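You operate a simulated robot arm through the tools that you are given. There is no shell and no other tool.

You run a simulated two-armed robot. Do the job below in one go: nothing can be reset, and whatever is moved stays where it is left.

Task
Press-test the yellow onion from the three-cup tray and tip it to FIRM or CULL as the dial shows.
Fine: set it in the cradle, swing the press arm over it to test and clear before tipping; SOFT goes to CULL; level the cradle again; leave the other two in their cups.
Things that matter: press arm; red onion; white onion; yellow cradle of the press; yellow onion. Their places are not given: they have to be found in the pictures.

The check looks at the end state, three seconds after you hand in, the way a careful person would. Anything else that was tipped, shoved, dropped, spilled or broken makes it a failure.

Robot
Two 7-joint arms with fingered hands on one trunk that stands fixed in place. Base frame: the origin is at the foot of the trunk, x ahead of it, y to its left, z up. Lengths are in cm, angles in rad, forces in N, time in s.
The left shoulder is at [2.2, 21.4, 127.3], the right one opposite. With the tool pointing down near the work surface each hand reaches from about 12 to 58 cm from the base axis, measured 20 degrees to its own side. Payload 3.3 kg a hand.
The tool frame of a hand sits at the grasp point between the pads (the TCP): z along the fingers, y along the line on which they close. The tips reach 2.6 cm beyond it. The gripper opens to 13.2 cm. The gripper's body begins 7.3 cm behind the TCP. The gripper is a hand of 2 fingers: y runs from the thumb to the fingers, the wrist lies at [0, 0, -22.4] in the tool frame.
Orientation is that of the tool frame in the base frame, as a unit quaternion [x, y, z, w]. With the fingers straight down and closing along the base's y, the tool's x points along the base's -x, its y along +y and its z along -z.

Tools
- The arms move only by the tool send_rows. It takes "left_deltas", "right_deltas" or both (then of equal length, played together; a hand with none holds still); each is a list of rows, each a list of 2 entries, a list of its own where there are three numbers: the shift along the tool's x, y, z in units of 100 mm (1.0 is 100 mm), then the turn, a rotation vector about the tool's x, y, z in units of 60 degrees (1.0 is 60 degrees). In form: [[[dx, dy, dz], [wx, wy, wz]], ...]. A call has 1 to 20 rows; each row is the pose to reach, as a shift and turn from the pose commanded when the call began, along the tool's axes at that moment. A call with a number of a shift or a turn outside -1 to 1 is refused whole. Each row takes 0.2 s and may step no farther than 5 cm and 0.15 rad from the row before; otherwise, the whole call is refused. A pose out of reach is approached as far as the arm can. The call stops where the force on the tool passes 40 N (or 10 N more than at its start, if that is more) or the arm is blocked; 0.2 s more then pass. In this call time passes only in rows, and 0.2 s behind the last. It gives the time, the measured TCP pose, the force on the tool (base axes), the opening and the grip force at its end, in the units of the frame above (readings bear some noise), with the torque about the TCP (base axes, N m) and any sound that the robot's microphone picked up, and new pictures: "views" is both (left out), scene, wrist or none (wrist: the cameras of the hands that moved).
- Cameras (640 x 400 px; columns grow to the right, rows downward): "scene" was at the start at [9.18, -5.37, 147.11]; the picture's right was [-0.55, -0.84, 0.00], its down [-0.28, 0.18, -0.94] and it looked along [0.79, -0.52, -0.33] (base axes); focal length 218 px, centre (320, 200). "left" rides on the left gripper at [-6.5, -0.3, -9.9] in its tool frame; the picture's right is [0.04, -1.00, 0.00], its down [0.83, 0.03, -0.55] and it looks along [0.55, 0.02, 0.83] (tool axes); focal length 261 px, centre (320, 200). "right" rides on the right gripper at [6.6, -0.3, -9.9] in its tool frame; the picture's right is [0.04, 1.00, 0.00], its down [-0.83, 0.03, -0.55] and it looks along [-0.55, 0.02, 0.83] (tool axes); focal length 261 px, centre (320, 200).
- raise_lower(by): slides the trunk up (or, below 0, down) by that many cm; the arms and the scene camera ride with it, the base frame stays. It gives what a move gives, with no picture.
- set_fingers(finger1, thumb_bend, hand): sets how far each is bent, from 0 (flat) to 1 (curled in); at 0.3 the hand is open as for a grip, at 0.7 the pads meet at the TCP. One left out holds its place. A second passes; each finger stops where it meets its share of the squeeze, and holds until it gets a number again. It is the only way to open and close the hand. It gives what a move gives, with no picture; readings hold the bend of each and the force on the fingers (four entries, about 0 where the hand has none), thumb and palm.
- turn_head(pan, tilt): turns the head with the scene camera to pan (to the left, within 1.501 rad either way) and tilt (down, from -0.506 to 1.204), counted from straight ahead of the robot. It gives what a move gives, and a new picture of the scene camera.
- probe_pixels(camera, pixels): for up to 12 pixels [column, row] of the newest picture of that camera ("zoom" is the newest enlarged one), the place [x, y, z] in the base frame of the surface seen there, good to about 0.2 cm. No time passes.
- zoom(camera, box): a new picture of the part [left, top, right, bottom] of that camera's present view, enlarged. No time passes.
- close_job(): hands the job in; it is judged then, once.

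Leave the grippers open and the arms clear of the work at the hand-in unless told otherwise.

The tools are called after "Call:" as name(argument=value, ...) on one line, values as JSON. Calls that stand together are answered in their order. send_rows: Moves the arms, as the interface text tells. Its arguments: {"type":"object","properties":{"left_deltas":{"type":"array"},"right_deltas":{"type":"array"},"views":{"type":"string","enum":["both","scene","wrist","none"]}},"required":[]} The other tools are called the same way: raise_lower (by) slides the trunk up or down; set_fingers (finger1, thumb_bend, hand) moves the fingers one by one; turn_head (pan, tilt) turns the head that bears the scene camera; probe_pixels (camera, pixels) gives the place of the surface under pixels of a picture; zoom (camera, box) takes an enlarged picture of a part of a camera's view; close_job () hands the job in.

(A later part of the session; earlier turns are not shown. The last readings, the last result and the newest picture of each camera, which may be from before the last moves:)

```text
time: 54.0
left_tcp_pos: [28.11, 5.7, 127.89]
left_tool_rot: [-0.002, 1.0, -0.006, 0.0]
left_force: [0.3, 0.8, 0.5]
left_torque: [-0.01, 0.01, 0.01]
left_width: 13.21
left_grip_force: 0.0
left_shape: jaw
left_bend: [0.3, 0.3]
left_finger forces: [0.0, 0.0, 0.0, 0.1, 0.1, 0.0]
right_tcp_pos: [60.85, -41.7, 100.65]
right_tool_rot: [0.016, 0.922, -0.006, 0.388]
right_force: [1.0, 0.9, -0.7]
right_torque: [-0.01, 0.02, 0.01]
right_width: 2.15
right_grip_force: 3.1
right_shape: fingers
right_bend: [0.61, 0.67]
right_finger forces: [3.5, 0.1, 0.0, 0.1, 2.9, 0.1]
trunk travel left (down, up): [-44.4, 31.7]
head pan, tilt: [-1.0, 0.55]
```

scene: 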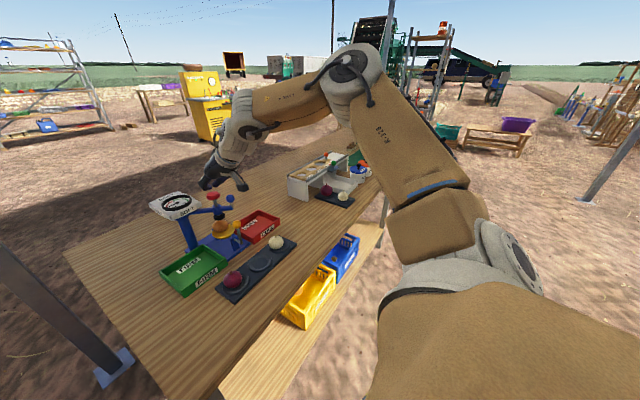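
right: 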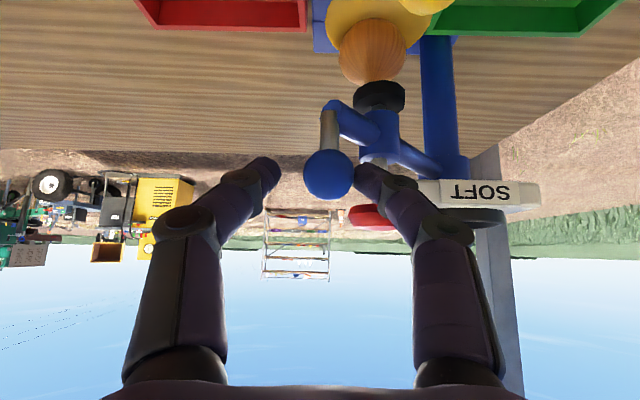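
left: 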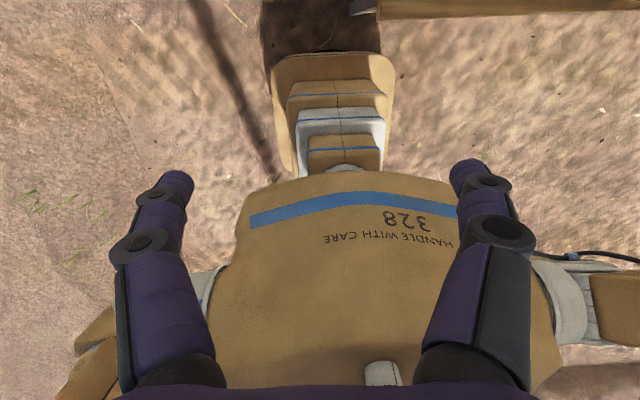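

Gripped. Swinging the arm back along the same arc, from 227 to 190 degrees for now.

Call:
send_rows(right_deltas=[[[0.045, 0.06, -0.046], [-0.015, 0, -0.0145]], [[0.089, 0.122, -0.092], [-0.03, 0, -0.029]], [[0.131, 0.194, -0.135], [-0.045, 0, -0.0435]], [[0.172, 0.267, -0.178], [-0.06, 0, -0.058]], [[0.207, 0.347, -0.214], [-0.075, 0, -0.0725]], [[0.24, 0.429, -0.248], [-0.09, 0, -0.087]], [[0.267, 0.514, -0.276], [-0.105, 0, -0.1015]], [[0.292, 0.601, -0.303], [-0.12, 0, -0.116]], [[0.312, 0.691, -0.323], [-0.135, 0, -0.1305]], [[0.329, 0.782, -0.34], [-0.15, 0, -0.145]]], views="both")

Call:
zoom(camera="scene", box=[120, 170, 280, 280])

```text
time: 56.2
left_tcp_pos: [28.02, 5.7, 127.87]
left_tool_rot: [-0.001, 1.0, -0.006, 0.001]
left_force: [0.0, 0.0, 0.0]
left_torque: [0.03, 0.04, 0.01]
left_width: 13.21
left_grip_force: 0.1
left_shape: jaw
left_bend: [0.3, 0.3]
left_finger forces: [0.0, 0.0, 0.1, 0.0, 0.1, 0.1]
right_tcp_pos: [56.38, -33.5, 100.63]
right_tool_rot: [-0.084, 0.917, 0.037, 0.387]
right_force: [4.4, -0.2, 0.9]
right_torque: [-0.02, -0.1, -0.06]
right_width: 2.32
right_grip_force: 4.4
right_shape: fingers
right_bend: [0.59, 0.68]
right_finger forces: [4.1, 0.0, 0.0, 0.0, 4.0, 0.1]
trunk travel left (down, up): [-44.4, 31.7]
head pan, tilt: [-1.0, 0.55]
```

scene: 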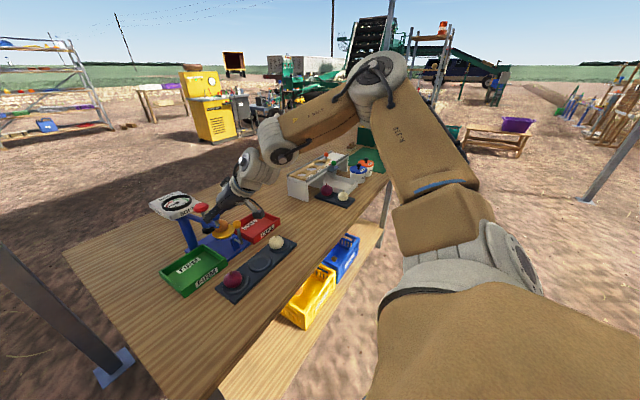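
right: 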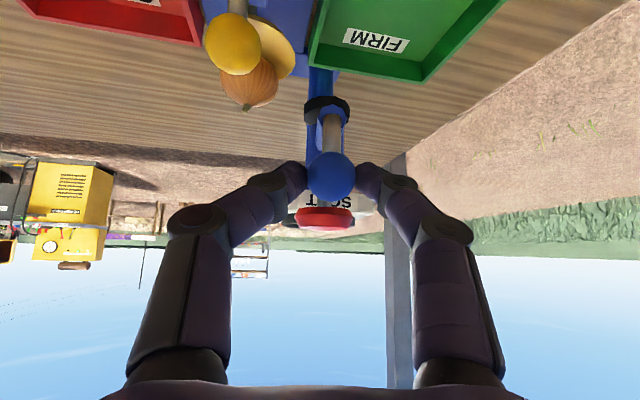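

```text
3.64 times, centred on (200, 225) of scene
```

zoom: 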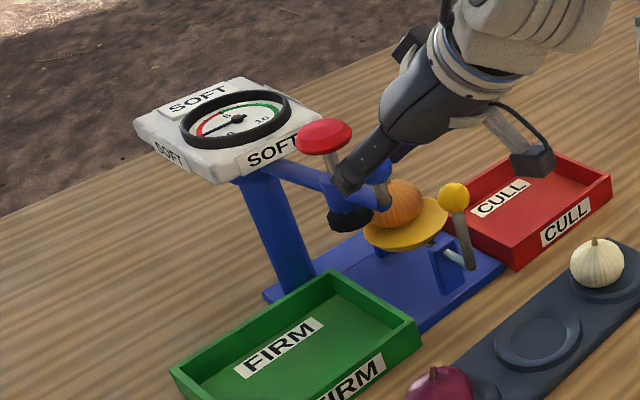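

Swinging back smoothly; the onion is undisturbed. Continuing from 190 to 150 degrees.

Call:
send_rows(right_deltas=[[[-0.005, 0.126, 0.005], [-0.018, 0, -0.0175]], [[-0.018, 0.251, 0.018], [-0.036, 0, -0.035]], [[-0.038, 0.373, 0.04], [-0.054, 0, -0.0525]], [[-0.066, 0.493, 0.068], [-0.072, 0, -0.07]], [[-0.101, 0.608, 0.105], [-0.09, 0, -0.0875]], [[-0.144, 0.718, 0.148], [-0.108, 0, -0.105]], [[-0.193, 0.824, 0.2], [-0.123, 0, -0.12]], [[-0.249, 0.924, 0.257], [-0.138, 0, -0.134]]], views="both")

Call:
zoom(camera="scene", box=[120, 170, 280, 280])

```text
time: 58.0
left_tcp_pos: [28.0, 5.66, 127.93]
left_tool_rot: [-0.002, 1.0, -0.007, -0.001]
left_force: [-0.2, -0.9, -0.2]
left_torque: [0.01, -0.03, -0.04]
left_width: 13.18
left_grip_force: 0.1
left_shape: jaw
left_bend: [0.3, 0.3]
left_finger forces: [0.0, 0.0, 0.1, 0.0, 0.1, 0.0]
right_tcp_pos: [58.13, -23.94, 100.77]
right_tool_rot: [-0.175, 0.904, 0.075, 0.382]
right_force: [-0.3, -0.4, 1.4]
right_torque: [0.01, -0.03, -0.1]
right_width: 2.31
right_grip_force: 4.6
right_shape: fingers
right_bend: [0.6, 0.68]
right_finger forces: [4.1, 0.1, 0.1, 0.0, 5.2, 0.1]
trunk travel left (down, up): [-44.4, 31.7]
head pan, tilt: [-1.0, 0.55]
```

scene: 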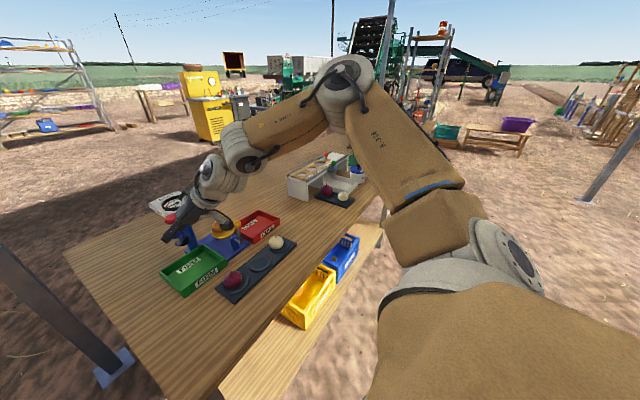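
right: 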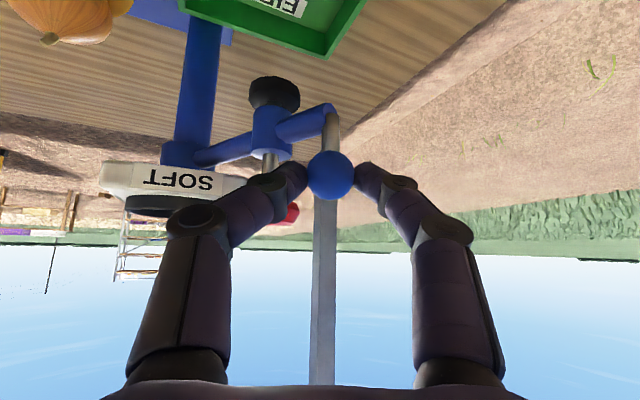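

```text
3.64 times, centred on (200, 225) of scene
```

zoom: 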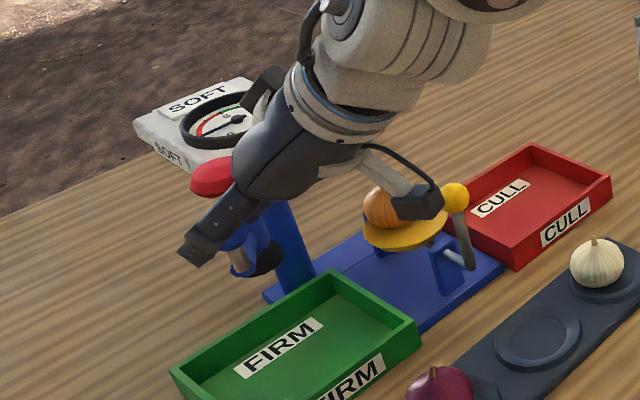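

Nearly back. The last 14 degrees to the arm's original parking angle.

Call:
send_rows(right_deltas=[[[-0.052, 0.05, 0.053], [-0.009, 0, -0.009]], [[-0.104, 0.099, 0.107], [-0.018, 0, -0.0175]], [[-0.158, 0.141, 0.163], [-0.027, 0, -0.026]], [[-0.215, 0.179, 0.223], [-0.036, 0, -0.035]]], views="both")

Call:
zoom(camera="scene", box=[120, 170, 280, 280])

```text
time: 59.0
left_tcp_pos: [27.97, 5.77, 127.7]
left_tool_rot: [-0.001, 1.0, -0.006, 0.0]
left_force: [-0.2, -0.7, 0.1]
left_torque: [0.02, -0.02, 0.04]
left_width: 13.16
left_grip_force: 0.1
left_shape: jaw
left_bend: [0.3, 0.3]
left_finger forces: [0.0, 0.0, 0.1, 0.0, 0.0, 0.1]
right_tcp_pos: [60.33, -20.98, 100.77]
right_tool_rot: [-0.199, 0.899, 0.085, 0.38]
right_force: [-0.5, 1.2, 1.4]
right_torque: [0.01, -0.03, -0.06]
right_width: 2.35
right_grip_force: 4.6
right_shape: fingers
right_bend: [0.59, 0.68]
right_finger forces: [4.2, 0.0, 0.0, 0.0, 4.1, 0.1]
trunk travel left (down, up): [-44.4, 31.7]
head pan, tilt: [-1.0, 0.55]
```

scene: 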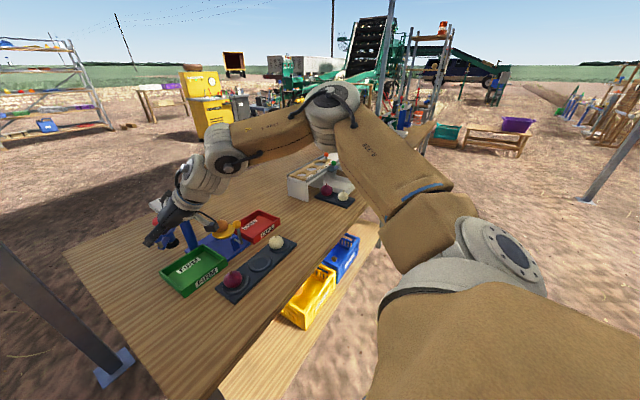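
right: 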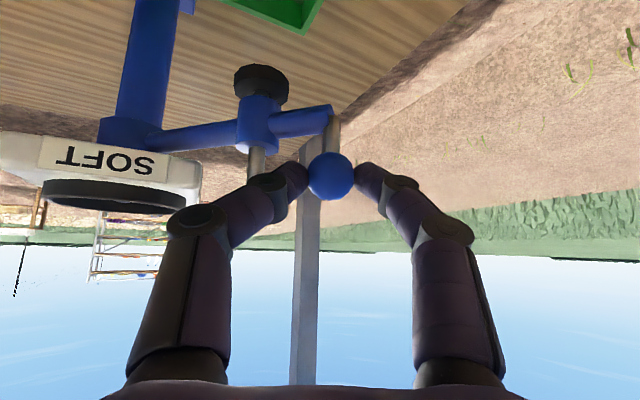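

```text
3.64 times, centred on (200, 225) of scene
```

zoom: 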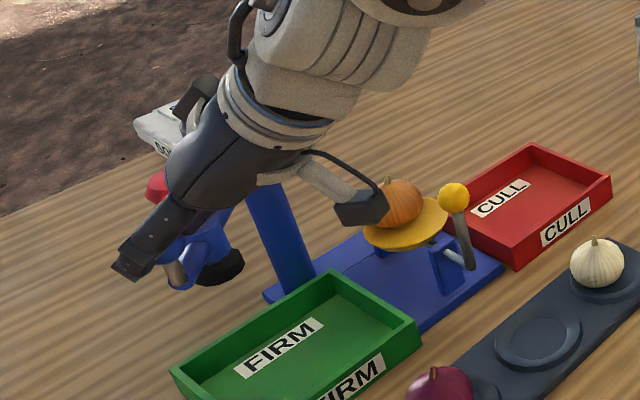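

The press arm is back at its parked angle. I'll release the knob and retreat along the finger axis.

Call:
set_fingers(hand="right", finger1=0.56, thumb_bend=0.62)

Call:
send_rows(right_deltas=[[[0, 0, -0.15], [0, 0, 0]], [[0, 0, -0.35], [0, 0, 0]], [[0, 0, -0.65], [0, 0, 0]], [[0, 0, -0.95], [0, 0, 0]]], views="both")

Call:
zoom(camera="scene", box=[120, 170, 280, 280])

```text
time: 60.0
left_tcp_pos: [27.87, 5.72, 127.87]
left_tool_rot: [-0.002, 1.0, -0.006, 0.0]
left_force: [1.8, -0.3, -0.4]
left_torque: [-0.01, -0.01, 0.0]
left_width: 13.19
left_grip_force: 0.0
left_shape: jaw
left_bend: [0.3, 0.3]
left_finger forces: [0.0, 0.0, 0.1, 0.1, 0.0, 0.1]
right_tcp_pos: [60.3, -21.07, 100.85]
right_tool_rot: [-0.2, 0.899, 0.086, 0.379]
right_force: [-0.2, 0.3, 0.1]
right_torque: [0.0, 0.0, 0.0]
right_width: 3.58
right_grip_force: 0.0
right_shape: fingers
right_bend: [0.56, 0.62]
right_finger forces: [0.1, 0.1, 0.0, 0.0, 0.0, 0.0]
trunk travel left (down, up): [-44.4, 31.7]
head pan, tilt: [-1.0, 0.55]
```

```text
time: 61.0
left_tcp_pos: [28.07, 5.73, 127.87]
left_tool_rot: [-0.002, 1.0, -0.006, 0.001]
left_force: [-0.4, 0.3, -0.3]
left_torque: [-0.03, 0.01, 0.01]
left_width: 13.19
left_grip_force: 0.0
left_shape: jaw
left_bend: [0.3, 0.3]
left_finger forces: [0.1, 0.0, 0.1, 0.0, 0.0, 0.1]
right_tcp_pos: [54.32, -24.02, 107.44]
right_tool_rot: [-0.199, 0.899, 0.085, 0.38]
right_force: [0.5, 0.4, -0.1]
right_torque: [-0.01, -0.01, -0.03]
right_width: 3.58
right_grip_force: 0.1
right_shape: fingers
right_bend: [0.56, 0.62]
right_finger forces: [0.0, 0.1, 0.0, 0.1, 0.1, 0.0]
trunk travel left (down, up): [-44.4, 31.7]
head pan, tilt: [-1.0, 0.55]
```

scene: 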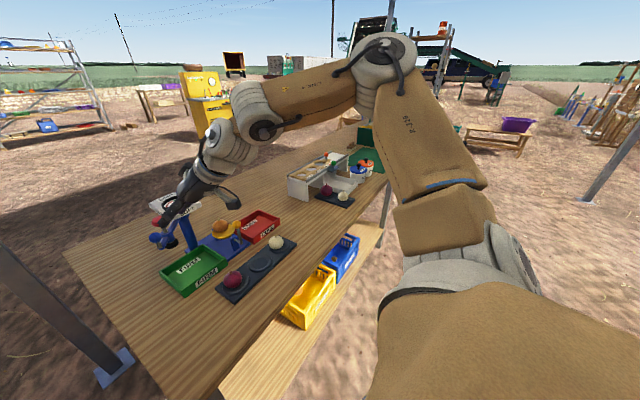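
right: 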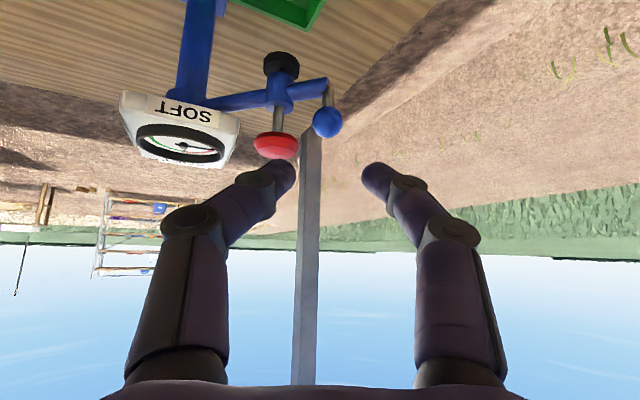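

```text
3.64 times, centred on (200, 225) of scene
```

zoom: 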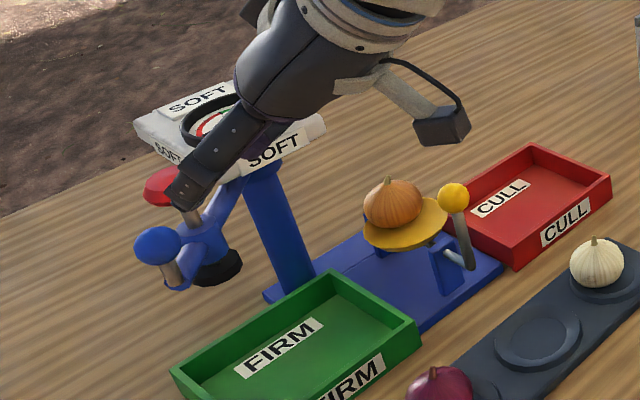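

The press arm is parked clear with its knob out of the way. Next I'll move the hand over to the yellow lever ball at (56.1, -38, 93.4), yawing back.

Call:
send_rows(right_deltas=[[[0.12, -0.213, -0.124], [0.06, 0, 0.058]], [[0.24, -0.427, -0.249], [0.12, 0, 0.116]], [[0.361, -0.64, -0.373], [0.18, 0, 0.174]]], views="none")

Call:
send_rows(right_deltas=[[[0.001, -0.2, -0.001], [0.06, 0, 0.058]], [[0.003, -0.4, -0.003], [0.12, 0, 0.116]], [[0.004, -0.61, -0.004], [0.18, 0, 0.174]]], views="none")

Call:
send_rows(right_deltas=[[[0, 0, 0], [0, 0.111, 0]], [[0, 0, 0], [0, 0.222, 0]], [[0, 0, 0], [0, 0.333, 0]]], views="both")

Call:
zoom(camera="scene", box=[180, 200, 290, 275])

```text
time: 61.8
left_tcp_pos: [27.89, 5.62, 127.87]
left_tool_rot: [-0.001, 1.0, -0.006, 0.0]
left_force: [-0.4, -0.7, -0.2]
left_torque: [-0.03, -0.02, -0.02]
left_width: 13.2
left_grip_force: 0.1
left_shape: jaw
left_bend: [0.3, 0.3]
left_finger forces: [0.1, 0.1, 0.0, 0.0, 0.0, 0.1]
right_tcp_pos: [52.41, -32.32, 107.49]
right_tool_rot: [-0.08, 0.918, 0.036, 0.388]
right_force: [0.4, 0.0, -0.6]
right_torque: [0.01, -0.03, 0.03]
right_width: 3.57
right_grip_force: 0.0
right_shape: fingers
right_bend: [0.56, 0.62]
right_finger forces: [0.1, 0.1, 0.0, 0.0, 0.0, 0.0]
trunk travel left (down, up): [-44.4, 31.7]
head pan, tilt: [-1.0, 0.55]
```

```text
time: 62.6
left_tcp_pos: [27.99, 5.67, 127.99]
left_tool_rot: [-0.002, 1.0, -0.006, 0.0]
left_force: [-0.4, -0.6, 0.2]
left_torque: [0.02, 0.02, -0.01]
left_width: 13.21
left_grip_force: 0.1
left_shape: jaw
left_bend: [0.3, 0.3]
left_finger forces: [0.0, 0.0, 0.0, 0.0, 0.0, 0.1]
right_tcp_pos: [53.27, -38.13, 107.33]
right_tool_rot: [0.042, 0.92, -0.016, 0.389]
right_force: [0.4, 0.6, -0.2]
right_torque: [-0.01, -0.01, 0.03]
right_width: 3.57
right_grip_force: 0.0
right_shape: fingers
right_bend: [0.56, 0.62]
right_finger forces: [0.0, 0.0, 0.1, 0.0, 0.0, 0.0]
trunk travel left (down, up): [-44.4, 31.7]
head pan, tilt: [-1.0, 0.55]
```

```text
time: 63.4
left_tcp_pos: [28.11, 5.66, 127.8]
left_tool_rot: [-0.002, 1.0, -0.006, 0.0]
left_force: [0.4, -0.5, -0.2]
left_torque: [0.0, 0.0, 0.0]
left_width: 13.2
left_grip_force: 0.1
left_shape: jaw
left_bend: [0.3, 0.3]
left_finger forces: [0.0, 0.1, 0.0, 0.0, 0.0, 0.1]
right_tcp_pos: [53.39, -37.94, 107.36]
right_tool_rot: [0.043, 0.974, -0.009, 0.221]
right_force: [-0.2, 0.7, 0.1]
right_torque: [-0.02, -0.02, 0.01]
right_width: 3.57
right_grip_force: 0.1
right_shape: fingers
right_bend: [0.56, 0.62]
right_finger forces: [0.0, 0.0, 0.0, 0.0, 0.0, 0.0]
trunk travel left (down, up): [-44.4, 31.7]
head pan, tilt: [-1.0, 0.55]
```

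scene: 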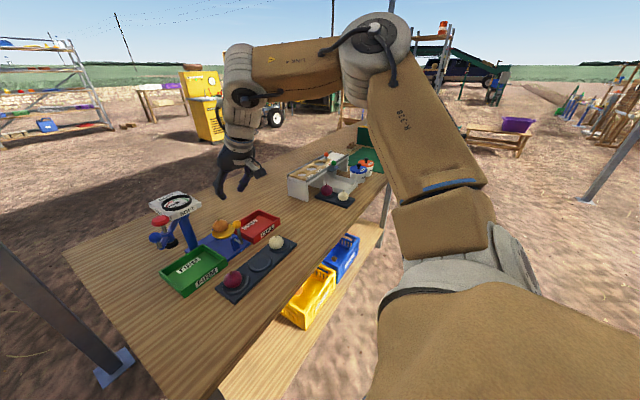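
right: 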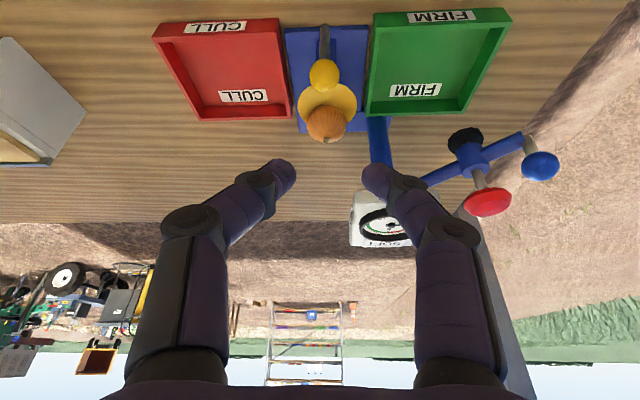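

```text
5.33 times, centred on (235, 238) of scene
```

zoom: 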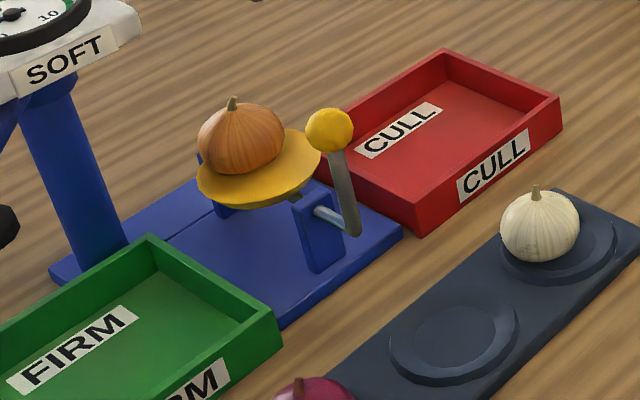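

The hand is over the cradle area at a 25 degree tilt. I'll probe the ball, axle and dish for the tipping geometry.

Call:
probe_pixels(camera="zoom", pixels=[[330, 115], [308, 130], [352, 130], [330, 148], [342, 190], [353, 232], [325, 213], [318, 215], [200, 185], [318, 155], [290, 190], [440, 235]])

Call:
probe_pixels(camera="right", pixels=[[323, 75], [324, 45], [325, 120], [290, 70], [370, 60], [325, 28]])

```text
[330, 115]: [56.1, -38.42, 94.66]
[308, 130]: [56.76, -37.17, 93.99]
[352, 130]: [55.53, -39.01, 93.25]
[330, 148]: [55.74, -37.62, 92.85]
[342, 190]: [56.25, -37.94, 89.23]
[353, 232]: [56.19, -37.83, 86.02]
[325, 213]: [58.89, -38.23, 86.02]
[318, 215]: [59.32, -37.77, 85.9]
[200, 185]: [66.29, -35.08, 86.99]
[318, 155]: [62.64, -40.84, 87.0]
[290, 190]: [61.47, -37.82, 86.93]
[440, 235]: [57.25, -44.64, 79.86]
```

```text
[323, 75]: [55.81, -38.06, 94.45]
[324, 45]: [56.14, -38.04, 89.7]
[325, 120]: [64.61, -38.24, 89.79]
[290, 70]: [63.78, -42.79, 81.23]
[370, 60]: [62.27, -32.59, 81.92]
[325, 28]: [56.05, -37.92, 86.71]
```

The axle is at z of about 85.6, and the ball at (56.2, -38.05, 93.5) gives a lever radius of about 7.9. I'll open to about 3.8 cm and descend to just above the ball.

Call:
set_fingers(hand="right", finger1=0.585, thumb_bend=0.585)

Call:
send_rows(right_deltas=[[[0.056, 0.006, 0.27], [0, 0, 0]], [[0.113, 0.011, 0.54], [0, 0, 0]], [[0.169, 0.017, 0.807], [0, 0, 0]]], views="wrist")

Call:
zoom(camera="scene", box=[180, 190, 290, 265])

```text
time: 64.4
left_tcp_pos: [27.91, 5.66, 127.9]
left_tool_rot: [-0.003, 1.0, -0.006, 0.0]
left_force: [0.4, 0.2, 0.3]
left_torque: [-0.04, -0.05, 0.01]
left_width: 13.23
left_grip_force: 0.0
left_shape: jaw
left_bend: [0.3, 0.3]
left_finger forces: [0.0, 0.0, 0.1, 0.1, 0.0, 0.0]
right_tcp_pos: [53.35, -37.96, 107.37]
right_tool_rot: [0.043, 0.974, -0.009, 0.223]
right_force: [0.0, -0.5, 0.4]
right_torque: [-0.01, 0.02, 0.0]
right_width: 3.99
right_grip_force: 0.1
right_shape: fingers
right_bend: [0.58, 0.58]
right_finger forces: [0.0, 0.1, 0.1, 0.0, 0.0, 0.1]
trunk travel left (down, up): [-44.4, 31.7]
head pan, tilt: [-1.0, 0.55]
```

```text
time: 65.2
left_tcp_pos: [28.08, 5.68, 127.81]
left_tool_rot: [-0.001, 1.0, -0.006, 0.0]
left_force: [1.5, 0.0, 0.3]
left_torque: [-0.01, -0.02, -0.01]
left_width: 13.2
left_grip_force: 0.1
left_shape: jaw
left_bend: [0.3, 0.3]
left_finger forces: [0.0, 0.0, 0.0, 0.0, 0.0, 0.0]
right_tcp_pos: [55.35, -37.79, 99.33]
right_tool_rot: [0.043, 0.974, -0.008, 0.223]
right_force: [-0.1, 0.3, 0.0]
right_torque: [-0.01, 0.02, -0.06]
right_width: 3.99
right_grip_force: 0.1
right_shape: fingers
right_bend: [0.58, 0.58]
right_finger forces: [0.0, 0.0, 0.1, 0.0, 0.0, 0.0]
trunk travel left (down, up): [-44.4, 31.7]
head pan, tilt: [-1.0, 0.55]
```

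right: 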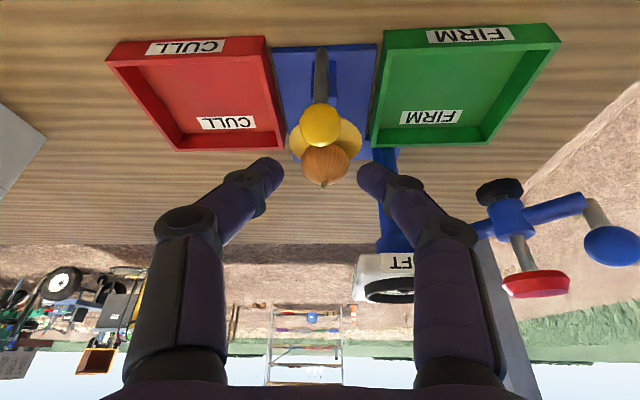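

```text
5.33 times, centred on (235, 228) of scene
```

zoom: 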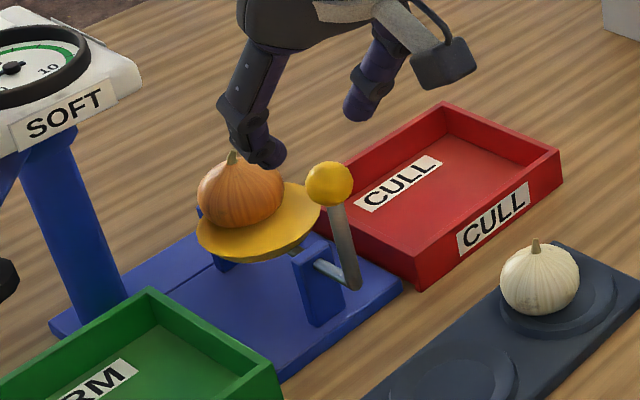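

Well centred. Descending 4 cm so the fingertips straddle the ball.

Call:
send_rows(right_deltas=[[[0.087, -0.005, 0.18], [0, 0, 0]], [[0.173, -0.01, 0.361], [0, 0, 0]]], views="wrist")

Call:
zoom(camera="right", box=[200, 90, 440, 270])

Call:
zoom(camera="scene", box=[190, 200, 270, 255])

```text
time: 65.8
left_tcp_pos: [27.99, 5.73, 127.86]
left_tool_rot: [-0.002, 1.0, -0.006, 0.0]
left_force: [0.1, -0.7, 0.2]
left_torque: [0.01, 0.01, 0.04]
left_width: 13.21
left_grip_force: 0.0
left_shape: jaw
left_bend: [0.3, 0.3]
left_finger forces: [0.0, 0.0, 0.0, 0.0, 0.0, 0.0]
right_tcp_pos: [55.3, -38.07, 95.43]
right_tool_rot: [0.043, 0.974, -0.009, 0.223]
right_force: [0.1, -0.4, -0.8]
right_torque: [0.01, 0.0, -0.02]
right_width: 3.97
right_grip_force: 0.1
right_shape: fingers
right_bend: [0.58, 0.58]
right_finger forces: [0.1, 0.0, 0.0, 0.0, 0.0, 0.1]
trunk travel left (down, up): [-44.4, 31.7]
head pan, tilt: [-1.0, 0.55]
```

right: 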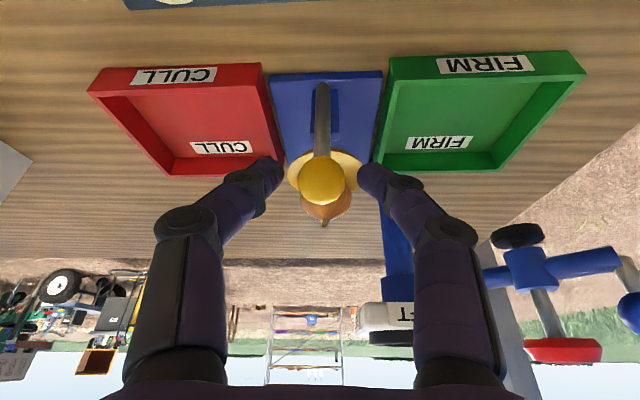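

```text
2.22 times, centred on (320, 180) of right
```

zoom: 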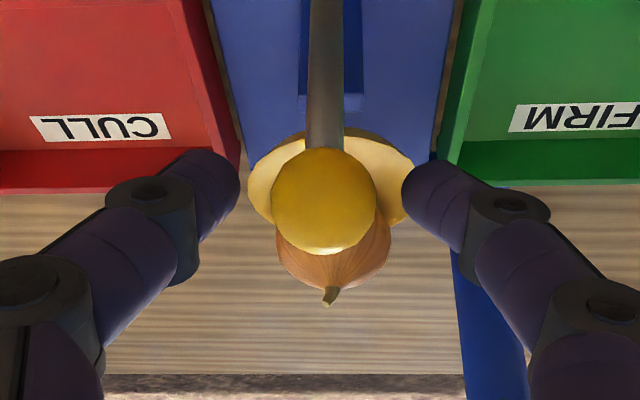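

```text
7.27 times, centred on (230, 228) of scene
```

zoom: 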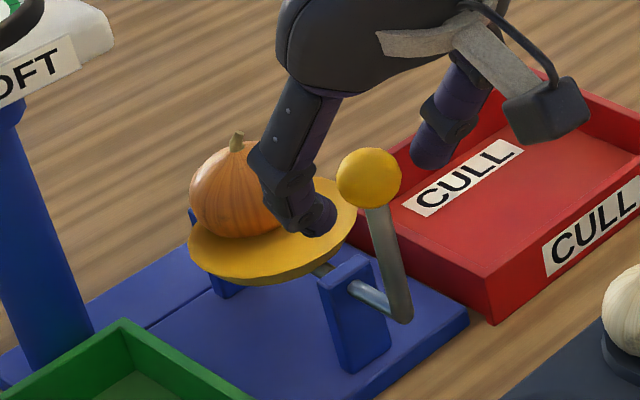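

The ball is between the fingers. Closing gently on it.

Call:
set_fingers(hand="right", finger1=0.64, thumb_bend=0.64)

Call:
zoom(camera="right", box=[200, 90, 440, 270])

```text
time: 66.8
left_tcp_pos: [28.05, 5.71, 127.81]
left_tool_rot: [-0.002, 1.0, -0.007, 0.0]
left_force: [-0.4, 0.4, 0.2]
left_torque: [0.01, 0.01, 0.01]
left_width: 13.18
left_grip_force: 0.1
left_shape: jaw
left_bend: [0.3, 0.3]
left_finger forces: [0.0, 0.0, 0.0, 0.0, 0.1, 0.1]
right_tcp_pos: [55.23, -38.07, 95.41]
right_tool_rot: [0.042, 0.974, -0.009, 0.223]
right_force: [-0.6, 1.1, 1.0]
right_torque: [0.0, -0.01, -0.03]
right_width: 2.49
right_grip_force: 1.1
right_shape: fingers
right_bend: [0.62, 0.63]
right_finger forces: [1.3, 0.0, 0.0, 0.0, 1.1, 0.1]
trunk travel left (down, up): [-44.4, 31.7]
head pan, tilt: [-1.0, 0.55]
```

```text
2.22 times, centred on (320, 180) of right
```

zoom: 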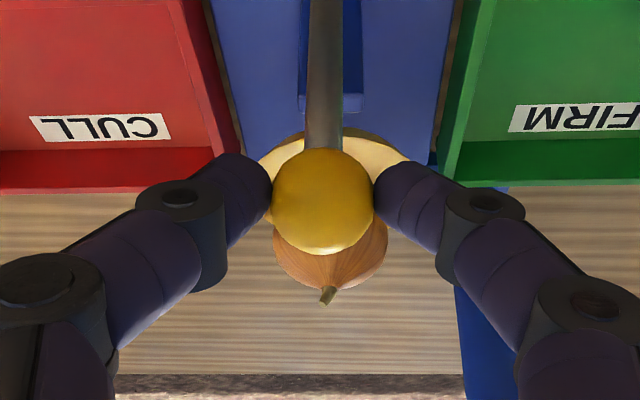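

Lightly gripped. First a small test tilt of about 8 degrees toward -y, to confirm the dish tips toward CULL.

Call:
send_rows(right_deltas=[[[-0.002, -0.055, 0.004], [0, 0, 0]], [[-0.005, -0.11, 0.011], [0, 0, 0]]], views="none")

Call:
zoom(camera="scene", box=[190, 200, 270, 255])

```text
time: 67.4
left_tcp_pos: [28.0, 5.74, 127.84]
left_tool_rot: [-0.001, 1.0, -0.007, 0.0]
left_force: [-0.4, 0.0, 0.2]
left_torque: [0.0, -0.03, 0.0]
left_width: 13.18
left_grip_force: 0.0
left_shape: jaw
left_bend: [0.3, 0.3]
left_finger forces: [0.1, 0.1, 0.0, 0.0, 0.0, 0.0]
right_tcp_pos: [55.07, -39.2, 95.27]
right_tool_rot: [0.043, 0.974, -0.01, 0.223]
right_force: [0.0, 0.1, 0.0]
right_torque: [0.03, 0.02, 0.01]
right_width: 2.43
right_grip_force: 1.3
right_shape: fingers
right_bend: [0.62, 0.63]
right_finger forces: [1.4, 0.0, 0.0, 0.0, 1.1, 0.0]
trunk travel left (down, up): [-44.4, 31.7]
head pan, tilt: [-1.0, 0.55]
```

```text
7.27 times, centred on (230, 228) of scene
```

zoom: 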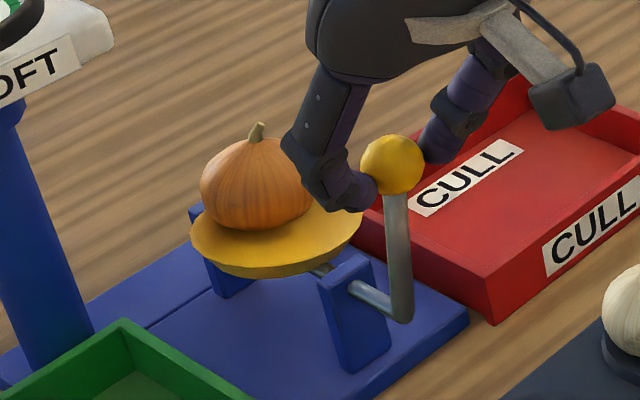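

The dish tilts toward CULL as expected. Now a brisk tilt to about 50 degrees, then hold for the onion to roll.

Call:
send_rows(right_deltas=[[[0.003, -0.133, 0.033], [0, 0, 0]], [[0.016, -0.26, 0.086], [0, 0, 0]], [[0.039, -0.374, 0.158], [0, 0, 0]], [[0.065, -0.456, 0.227], [0, 0, 0]], [[0.087, -0.511, 0.286], [0, 0, 0]], [[0.087, -0.511, 0.286], [0, 0, 0]], [[0.087, -0.511, 0.286], [0, 0, 0]], [[0.087, -0.511, 0.286], [0, 0, 0]]], views="both")

Call:
zoom(camera="scene", box=[190, 195, 290, 265])

```text
time: 69.2
left_tcp_pos: [27.92, 5.73, 127.89]
left_tool_rot: [-0.002, 1.0, -0.006, 0.0]
left_force: [-0.4, 0.6, -0.8]
left_torque: [-0.01, 0.02, -0.01]
left_width: 13.2
left_grip_force: 0.0
left_shape: jaw
left_bend: [0.3, 0.3]
left_finger forces: [0.0, 0.0, 0.0, 0.1, 0.0, 0.0]
right_tcp_pos: [55.22, -44.43, 92.33]
right_tool_rot: [0.042, 0.974, -0.01, 0.223]
right_force: [-0.7, -0.4, -0.2]
right_torque: [-0.01, 0.0, -0.03]
right_width: 2.13
right_grip_force: 0.1
right_shape: fingers
right_bend: [0.64, 0.64]
right_finger forces: [0.1, 0.1, 0.0, 0.0, 1.0, 0.0]
trunk travel left (down, up): [-44.4, 31.7]
head pan, tilt: [-1.0, 0.55]
```

scene: 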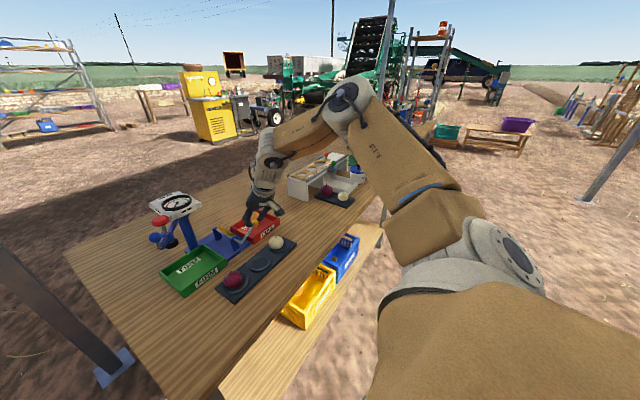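
right: 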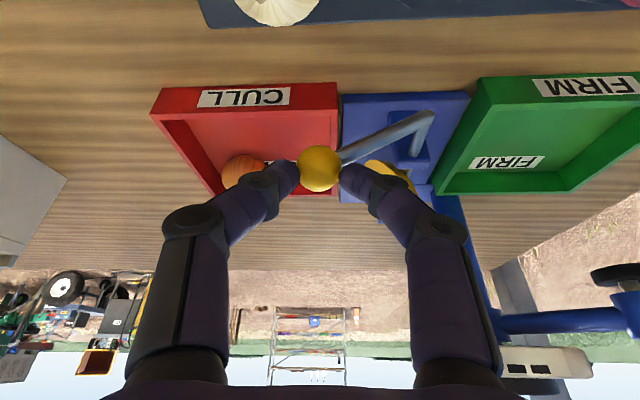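

```text
5.71 times, centred on (240, 230) of scene
```

zoom: 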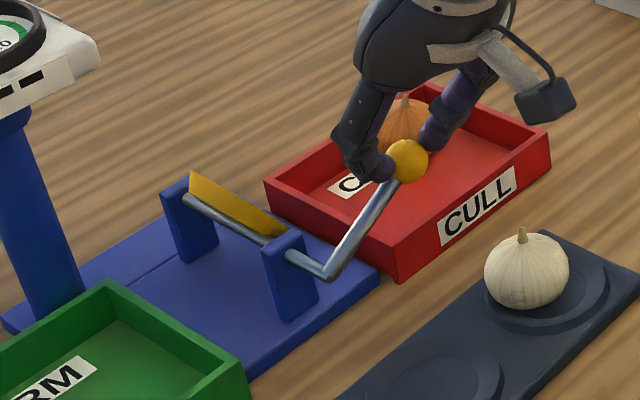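

The onion has rolled into the CULL tray. Now returning the lever along the same arc to level the cradle.

Call:
send_rows(right_deltas=[[[-0.023, 0.055, -0.059], [0, 0, 0]], [[-0.048, 0.137, -0.129], [0, 0, 0]], [[-0.062, 0.194, -0.168], [0, 0, 0]], [[-0.072, 0.251, -0.201], [0, 0, 0]], [[-0.08, 0.314, -0.23], [0, 0, 0]], [[-0.0845, 0.3775, -0.253], [0, 0, 0]], [[-0.087, 0.444, -0.272], [0, 0, 0]], [[-0.0874, 0.511, -0.286], [0, 0, 0]], [[-0.086, 0.57, -0.294], [0, 0, 0]], [[-0.0824, 0.627, -0.3], [0, 0, 0]]], views="both")

Call:
zoom(camera="scene", box=[190, 195, 290, 265])

```text
time: 71.4
left_tcp_pos: [28.0, 5.77, 127.76]
left_tool_rot: [-0.002, 1.0, -0.006, 0.0]
left_force: [-0.4, 0.6, 0.1]
left_torque: [-0.02, 0.01, 0.02]
left_width: 13.17
left_grip_force: 0.0
left_shape: jaw
left_bend: [0.3, 0.3]
left_finger forces: [0.1, 0.1, 0.1, 0.0, 0.1, 0.0]
right_tcp_pos: [55.28, -38.06, 95.41]
right_tool_rot: [0.042, 0.974, -0.009, 0.223]
right_force: [0.0, 0.0, -0.6]
right_torque: [-0.03, 0.0, 0.0]
right_width: 2.07
right_grip_force: 0.0
right_shape: fingers
right_bend: [0.64, 0.64]
right_finger forces: [0.0, 0.1, 0.0, 0.0, 0.0, 0.0]
trunk travel left (down, up): [-44.4, 31.7]
head pan, tilt: [-1.0, 0.55]
```

scene: 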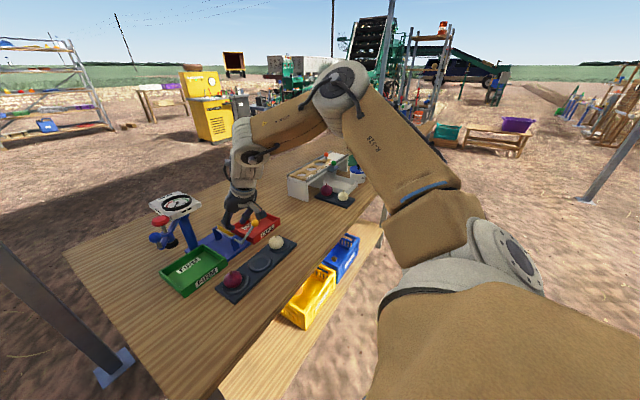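
right: 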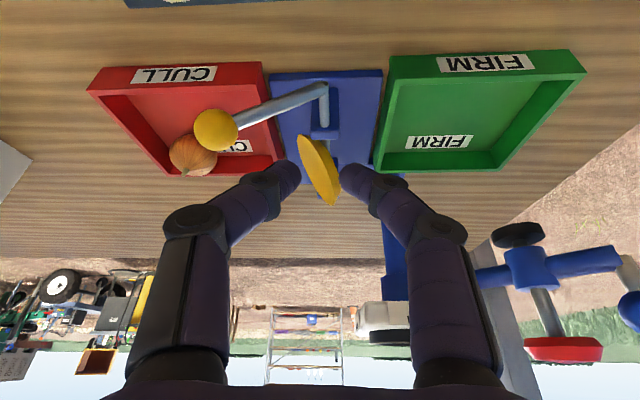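

```text
5.71 times, centred on (240, 230) of scene
```

zoom: 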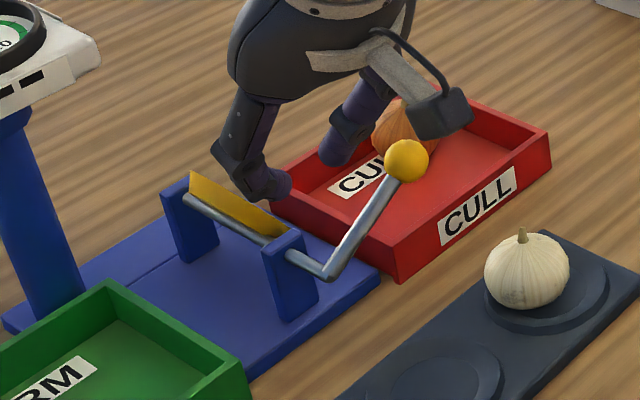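

The lever slipped out of the light grip and stayed tipped at about 55 degrees. I'll probe the ball's position and push it back from the -y side.

Call:
probe_pixels(camera="zoom", pixels=[[405, 150], [388, 165], [425, 165], [405, 180], [330, 270], [360, 230], [400, 130]])

Call:
probe_pixels(camera="right", pixels=[[215, 128], [235, 125], [197, 128], [280, 107], [325, 90], [193, 155]])

```text
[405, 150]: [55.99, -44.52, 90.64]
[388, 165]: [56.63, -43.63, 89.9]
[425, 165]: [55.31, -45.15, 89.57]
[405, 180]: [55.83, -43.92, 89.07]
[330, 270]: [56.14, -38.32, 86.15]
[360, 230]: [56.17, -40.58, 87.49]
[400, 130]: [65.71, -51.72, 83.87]
```

```text
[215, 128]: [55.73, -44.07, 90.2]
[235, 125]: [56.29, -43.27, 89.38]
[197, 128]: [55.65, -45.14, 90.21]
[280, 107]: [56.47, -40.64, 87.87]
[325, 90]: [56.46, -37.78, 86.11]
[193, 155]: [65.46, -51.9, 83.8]
```

The ball is at (56.1, -44.4, 89.6), about 58 degrees over. I'll lift, open to 4 cm and shift over it, so the thumb comes down on its -y side while finger1 clears the rod.

Call:
send_rows(right_deltas=[[[-0.173, 0, -0.361], [0, 0, 0]], [[-0.188, -0.3, -0.354], [0, 0, 0]], [[-0.2, -0.579, -0.348], [0, 0, 0]]], views="none")

Call:
set_fingers(hand="right", finger1=0.57, thumb_bend=0.585)

Call:
zoom(camera="right", box=[160, 60, 480, 260])

```text
time: 72.2
left_tcp_pos: [28.02, 5.75, 127.9]
left_tool_rot: [-0.001, 1.0, -0.006, 0.0]
left_force: [-0.4, -1.6, -0.5]
left_torque: [-0.01, 0.01, -0.03]
left_width: 13.18
left_grip_force: 0.0
left_shape: jaw
left_bend: [0.3, 0.3]
left_finger forces: [0.1, 0.0, 0.1, 0.0, 0.1, 0.1]
right_tcp_pos: [55.04, -43.71, 99.28]
right_tool_rot: [0.042, 0.974, -0.009, 0.223]
right_force: [-0.5, -1.0, 0.4]
right_torque: [-0.01, -0.01, 0.01]
right_width: 2.07
right_grip_force: 0.0
right_shape: fingers
right_bend: [0.64, 0.64]
right_finger forces: [0.1, 0.0, 0.0, 0.0, 0.0, 0.0]
trunk travel left (down, up): [-44.4, 31.7]
head pan, tilt: [-1.0, 0.55]
```

```text
time: 73.2
left_tcp_pos: [27.93, 5.76, 127.78]
left_tool_rot: [-0.002, 1.0, -0.006, 0.0]
left_force: [0.0, -0.8, -0.4]
left_torque: [0.01, -0.01, -0.01]
left_width: 13.18
left_grip_force: 0.1
left_shape: jaw
left_bend: [0.3, 0.3]
left_finger forces: [0.0, 0.0, 0.1, 0.0, 0.0, 0.0]
right_tcp_pos: [54.97, -43.7, 99.35]
right_tool_rot: [0.043, 0.974, -0.008, 0.223]
right_force: [0.6, -0.2, 0.3]
right_torque: [0.04, 0.01, -0.01]
right_width: 4.23
right_grip_force: 0.0
right_shape: fingers
right_bend: [0.56, 0.58]
right_finger forces: [0.0, 0.1, 0.1, 0.0, 0.0, 0.0]
trunk travel left (down, up): [-44.4, 31.7]
head pan, tilt: [-1.0, 0.55]
```

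```text
2.00 times, centred on (320, 160) of right
```

zoom: 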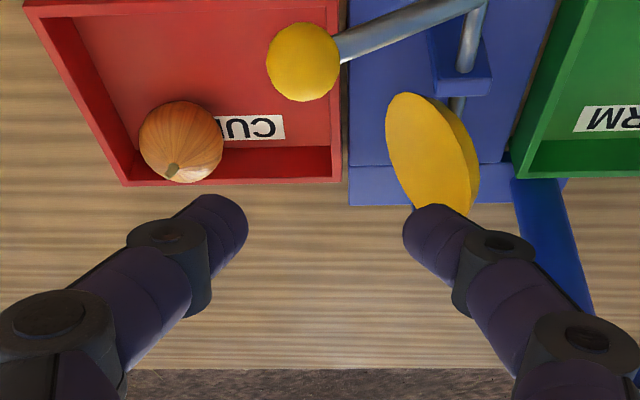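

Alignment is fine; a slight 0.3 cm shift to -y gives thumb clearance. Descending to z 91.9.

Call:
send_rows(right_deltas=[[[0.1, -0.03, 0.22], [0, 0, 0]], [[0.2, -0.03, 0.43], [0, 0, 0]], [[0.26, -0.03, 0.56], [0, 0, 0]], [[0.315, -0.03, 0.675], [0, 0, 0]]], views="wrist")

Call:
zoom(camera="right", box=[200, 90, 440, 270])

Call:
zoom(camera="scene", box=[190, 195, 290, 265])

```text
time: 74.2
left_tcp_pos: [28.02, 5.64, 127.92]
left_tool_rot: [-0.002, 1.0, -0.006, 0.0]
left_force: [-0.1, -0.6, -0.5]
left_torque: [-0.02, -0.01, -0.02]
left_width: 13.2
left_grip_force: 0.1
left_shape: jaw
left_bend: [0.3, 0.3]
left_finger forces: [0.0, 0.0, 0.1, 0.1, 0.0, 0.0]
right_tcp_pos: [55.17, -44.24, 91.97]
right_tool_rot: [0.042, 0.974, -0.009, 0.223]
right_force: [0.6, 0.2, 0.4]
right_torque: [-0.03, -0.01, 0.01]
right_width: 4.23
right_grip_force: 0.2
right_shape: fingers
right_bend: [0.56, 0.58]
right_finger forces: [0.1, 0.1, 0.0, 0.0, 0.0, 0.0]
trunk travel left (down, up): [-44.4, 31.7]
head pan, tilt: [-1.0, 0.55]
```

right: 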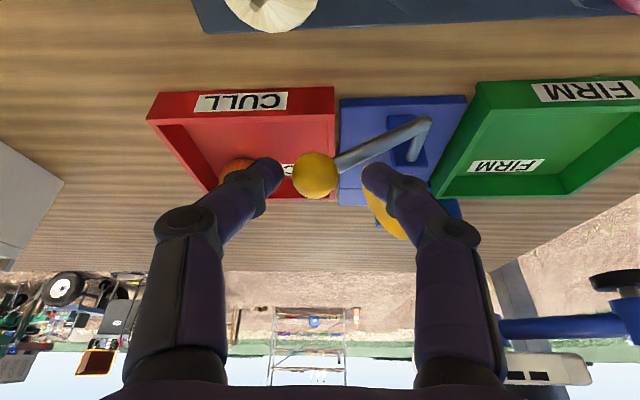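

```text
2.22 times, centred on (320, 180) of right
```

zoom: 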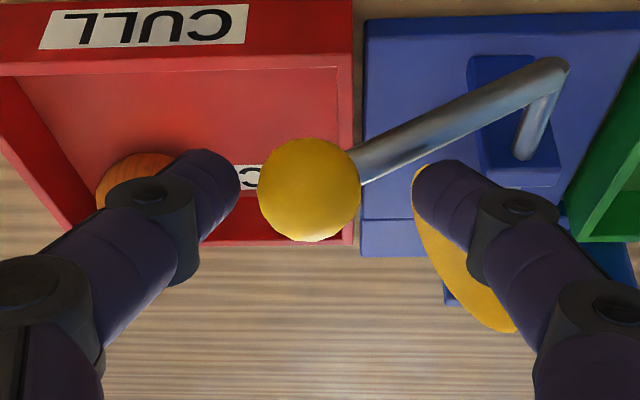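

```text
5.71 times, centred on (240, 230) of scene
```

zoom: 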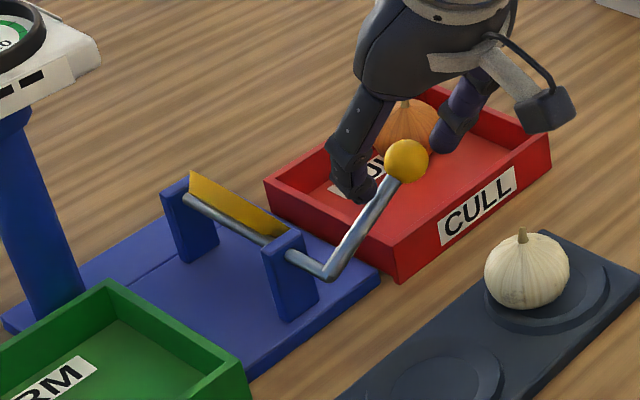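

The thumb is at the ball's -y side and finger1 is clear of the rod. Pushing the lever back up along its arc to about 8 degrees from level.

Call:
send_rows(right_deltas=[[[-0.015, 0.042, -0.04], [0, 0, 0]], [[-0.031, 0.084, -0.083], [0, 0, 0]], [[-0.056, 0.148, -0.146], [0, 0, 0]], [[-0.076, 0.22, -0.203], [0, 0, 0]], [[-0.091, 0.3, -0.251], [0, 0, 0]], [[-0.102, 0.385, -0.292], [0, 0, 0]], [[-0.108, 0.473, -0.322], [0, 0, 0]], [[-0.109, 0.52, -0.333], [0, 0, 0]], [[-0.109, 0.565, -0.342], [0, 0, 0]]], views="wrist")

Call:
zoom(camera="scene", box=[190, 195, 290, 265])

```text
time: 76.2
left_tcp_pos: [28.06, 5.73, 127.81]
left_tool_rot: [-0.002, 1.0, -0.006, 0.001]
left_force: [0.1, -0.3, 0.8]
left_torque: [-0.03, -0.01, 0.01]
left_width: 13.19
left_grip_force: 0.1
left_shape: jaw
left_bend: [0.3, 0.3]
left_finger forces: [0.1, 0.0, 0.1, 0.0, 0.0, 0.0]
right_tcp_pos: [54.99, -38.46, 95.53]
right_tool_rot: [0.042, 0.974, -0.009, 0.223]
right_force: [0.1, -0.7, -0.1]
right_torque: [-0.03, -0.02, -0.01]
right_width: 4.29
right_grip_force: 0.0
right_shape: fingers
right_bend: [0.56, 0.58]
right_finger forces: [0.1, 0.0, 0.1, 0.0, 0.0, 0.0]
trunk travel left (down, up): [-44.4, 31.7]
head pan, tilt: [-1.0, 0.55]
```

right: 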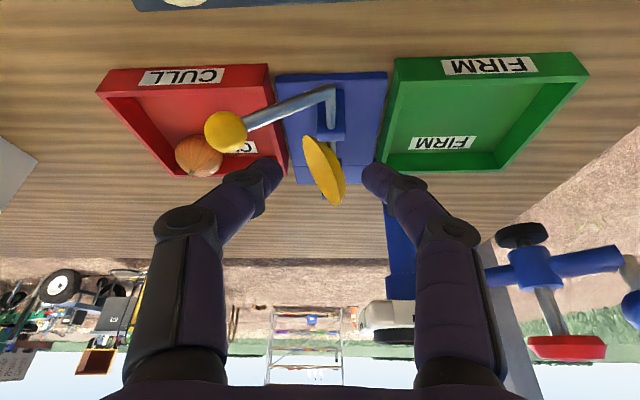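

```text
5.71 times, centred on (240, 230) of scene
```

zoom: 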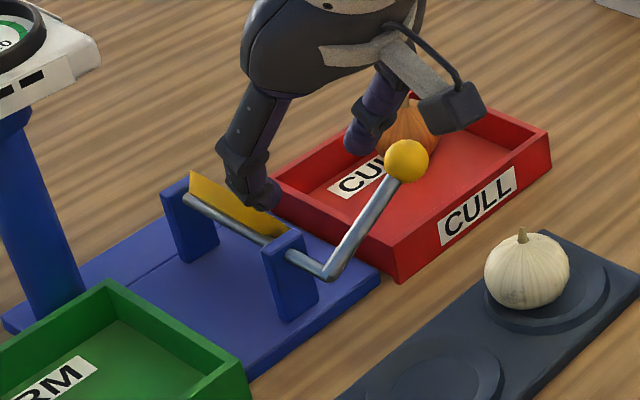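

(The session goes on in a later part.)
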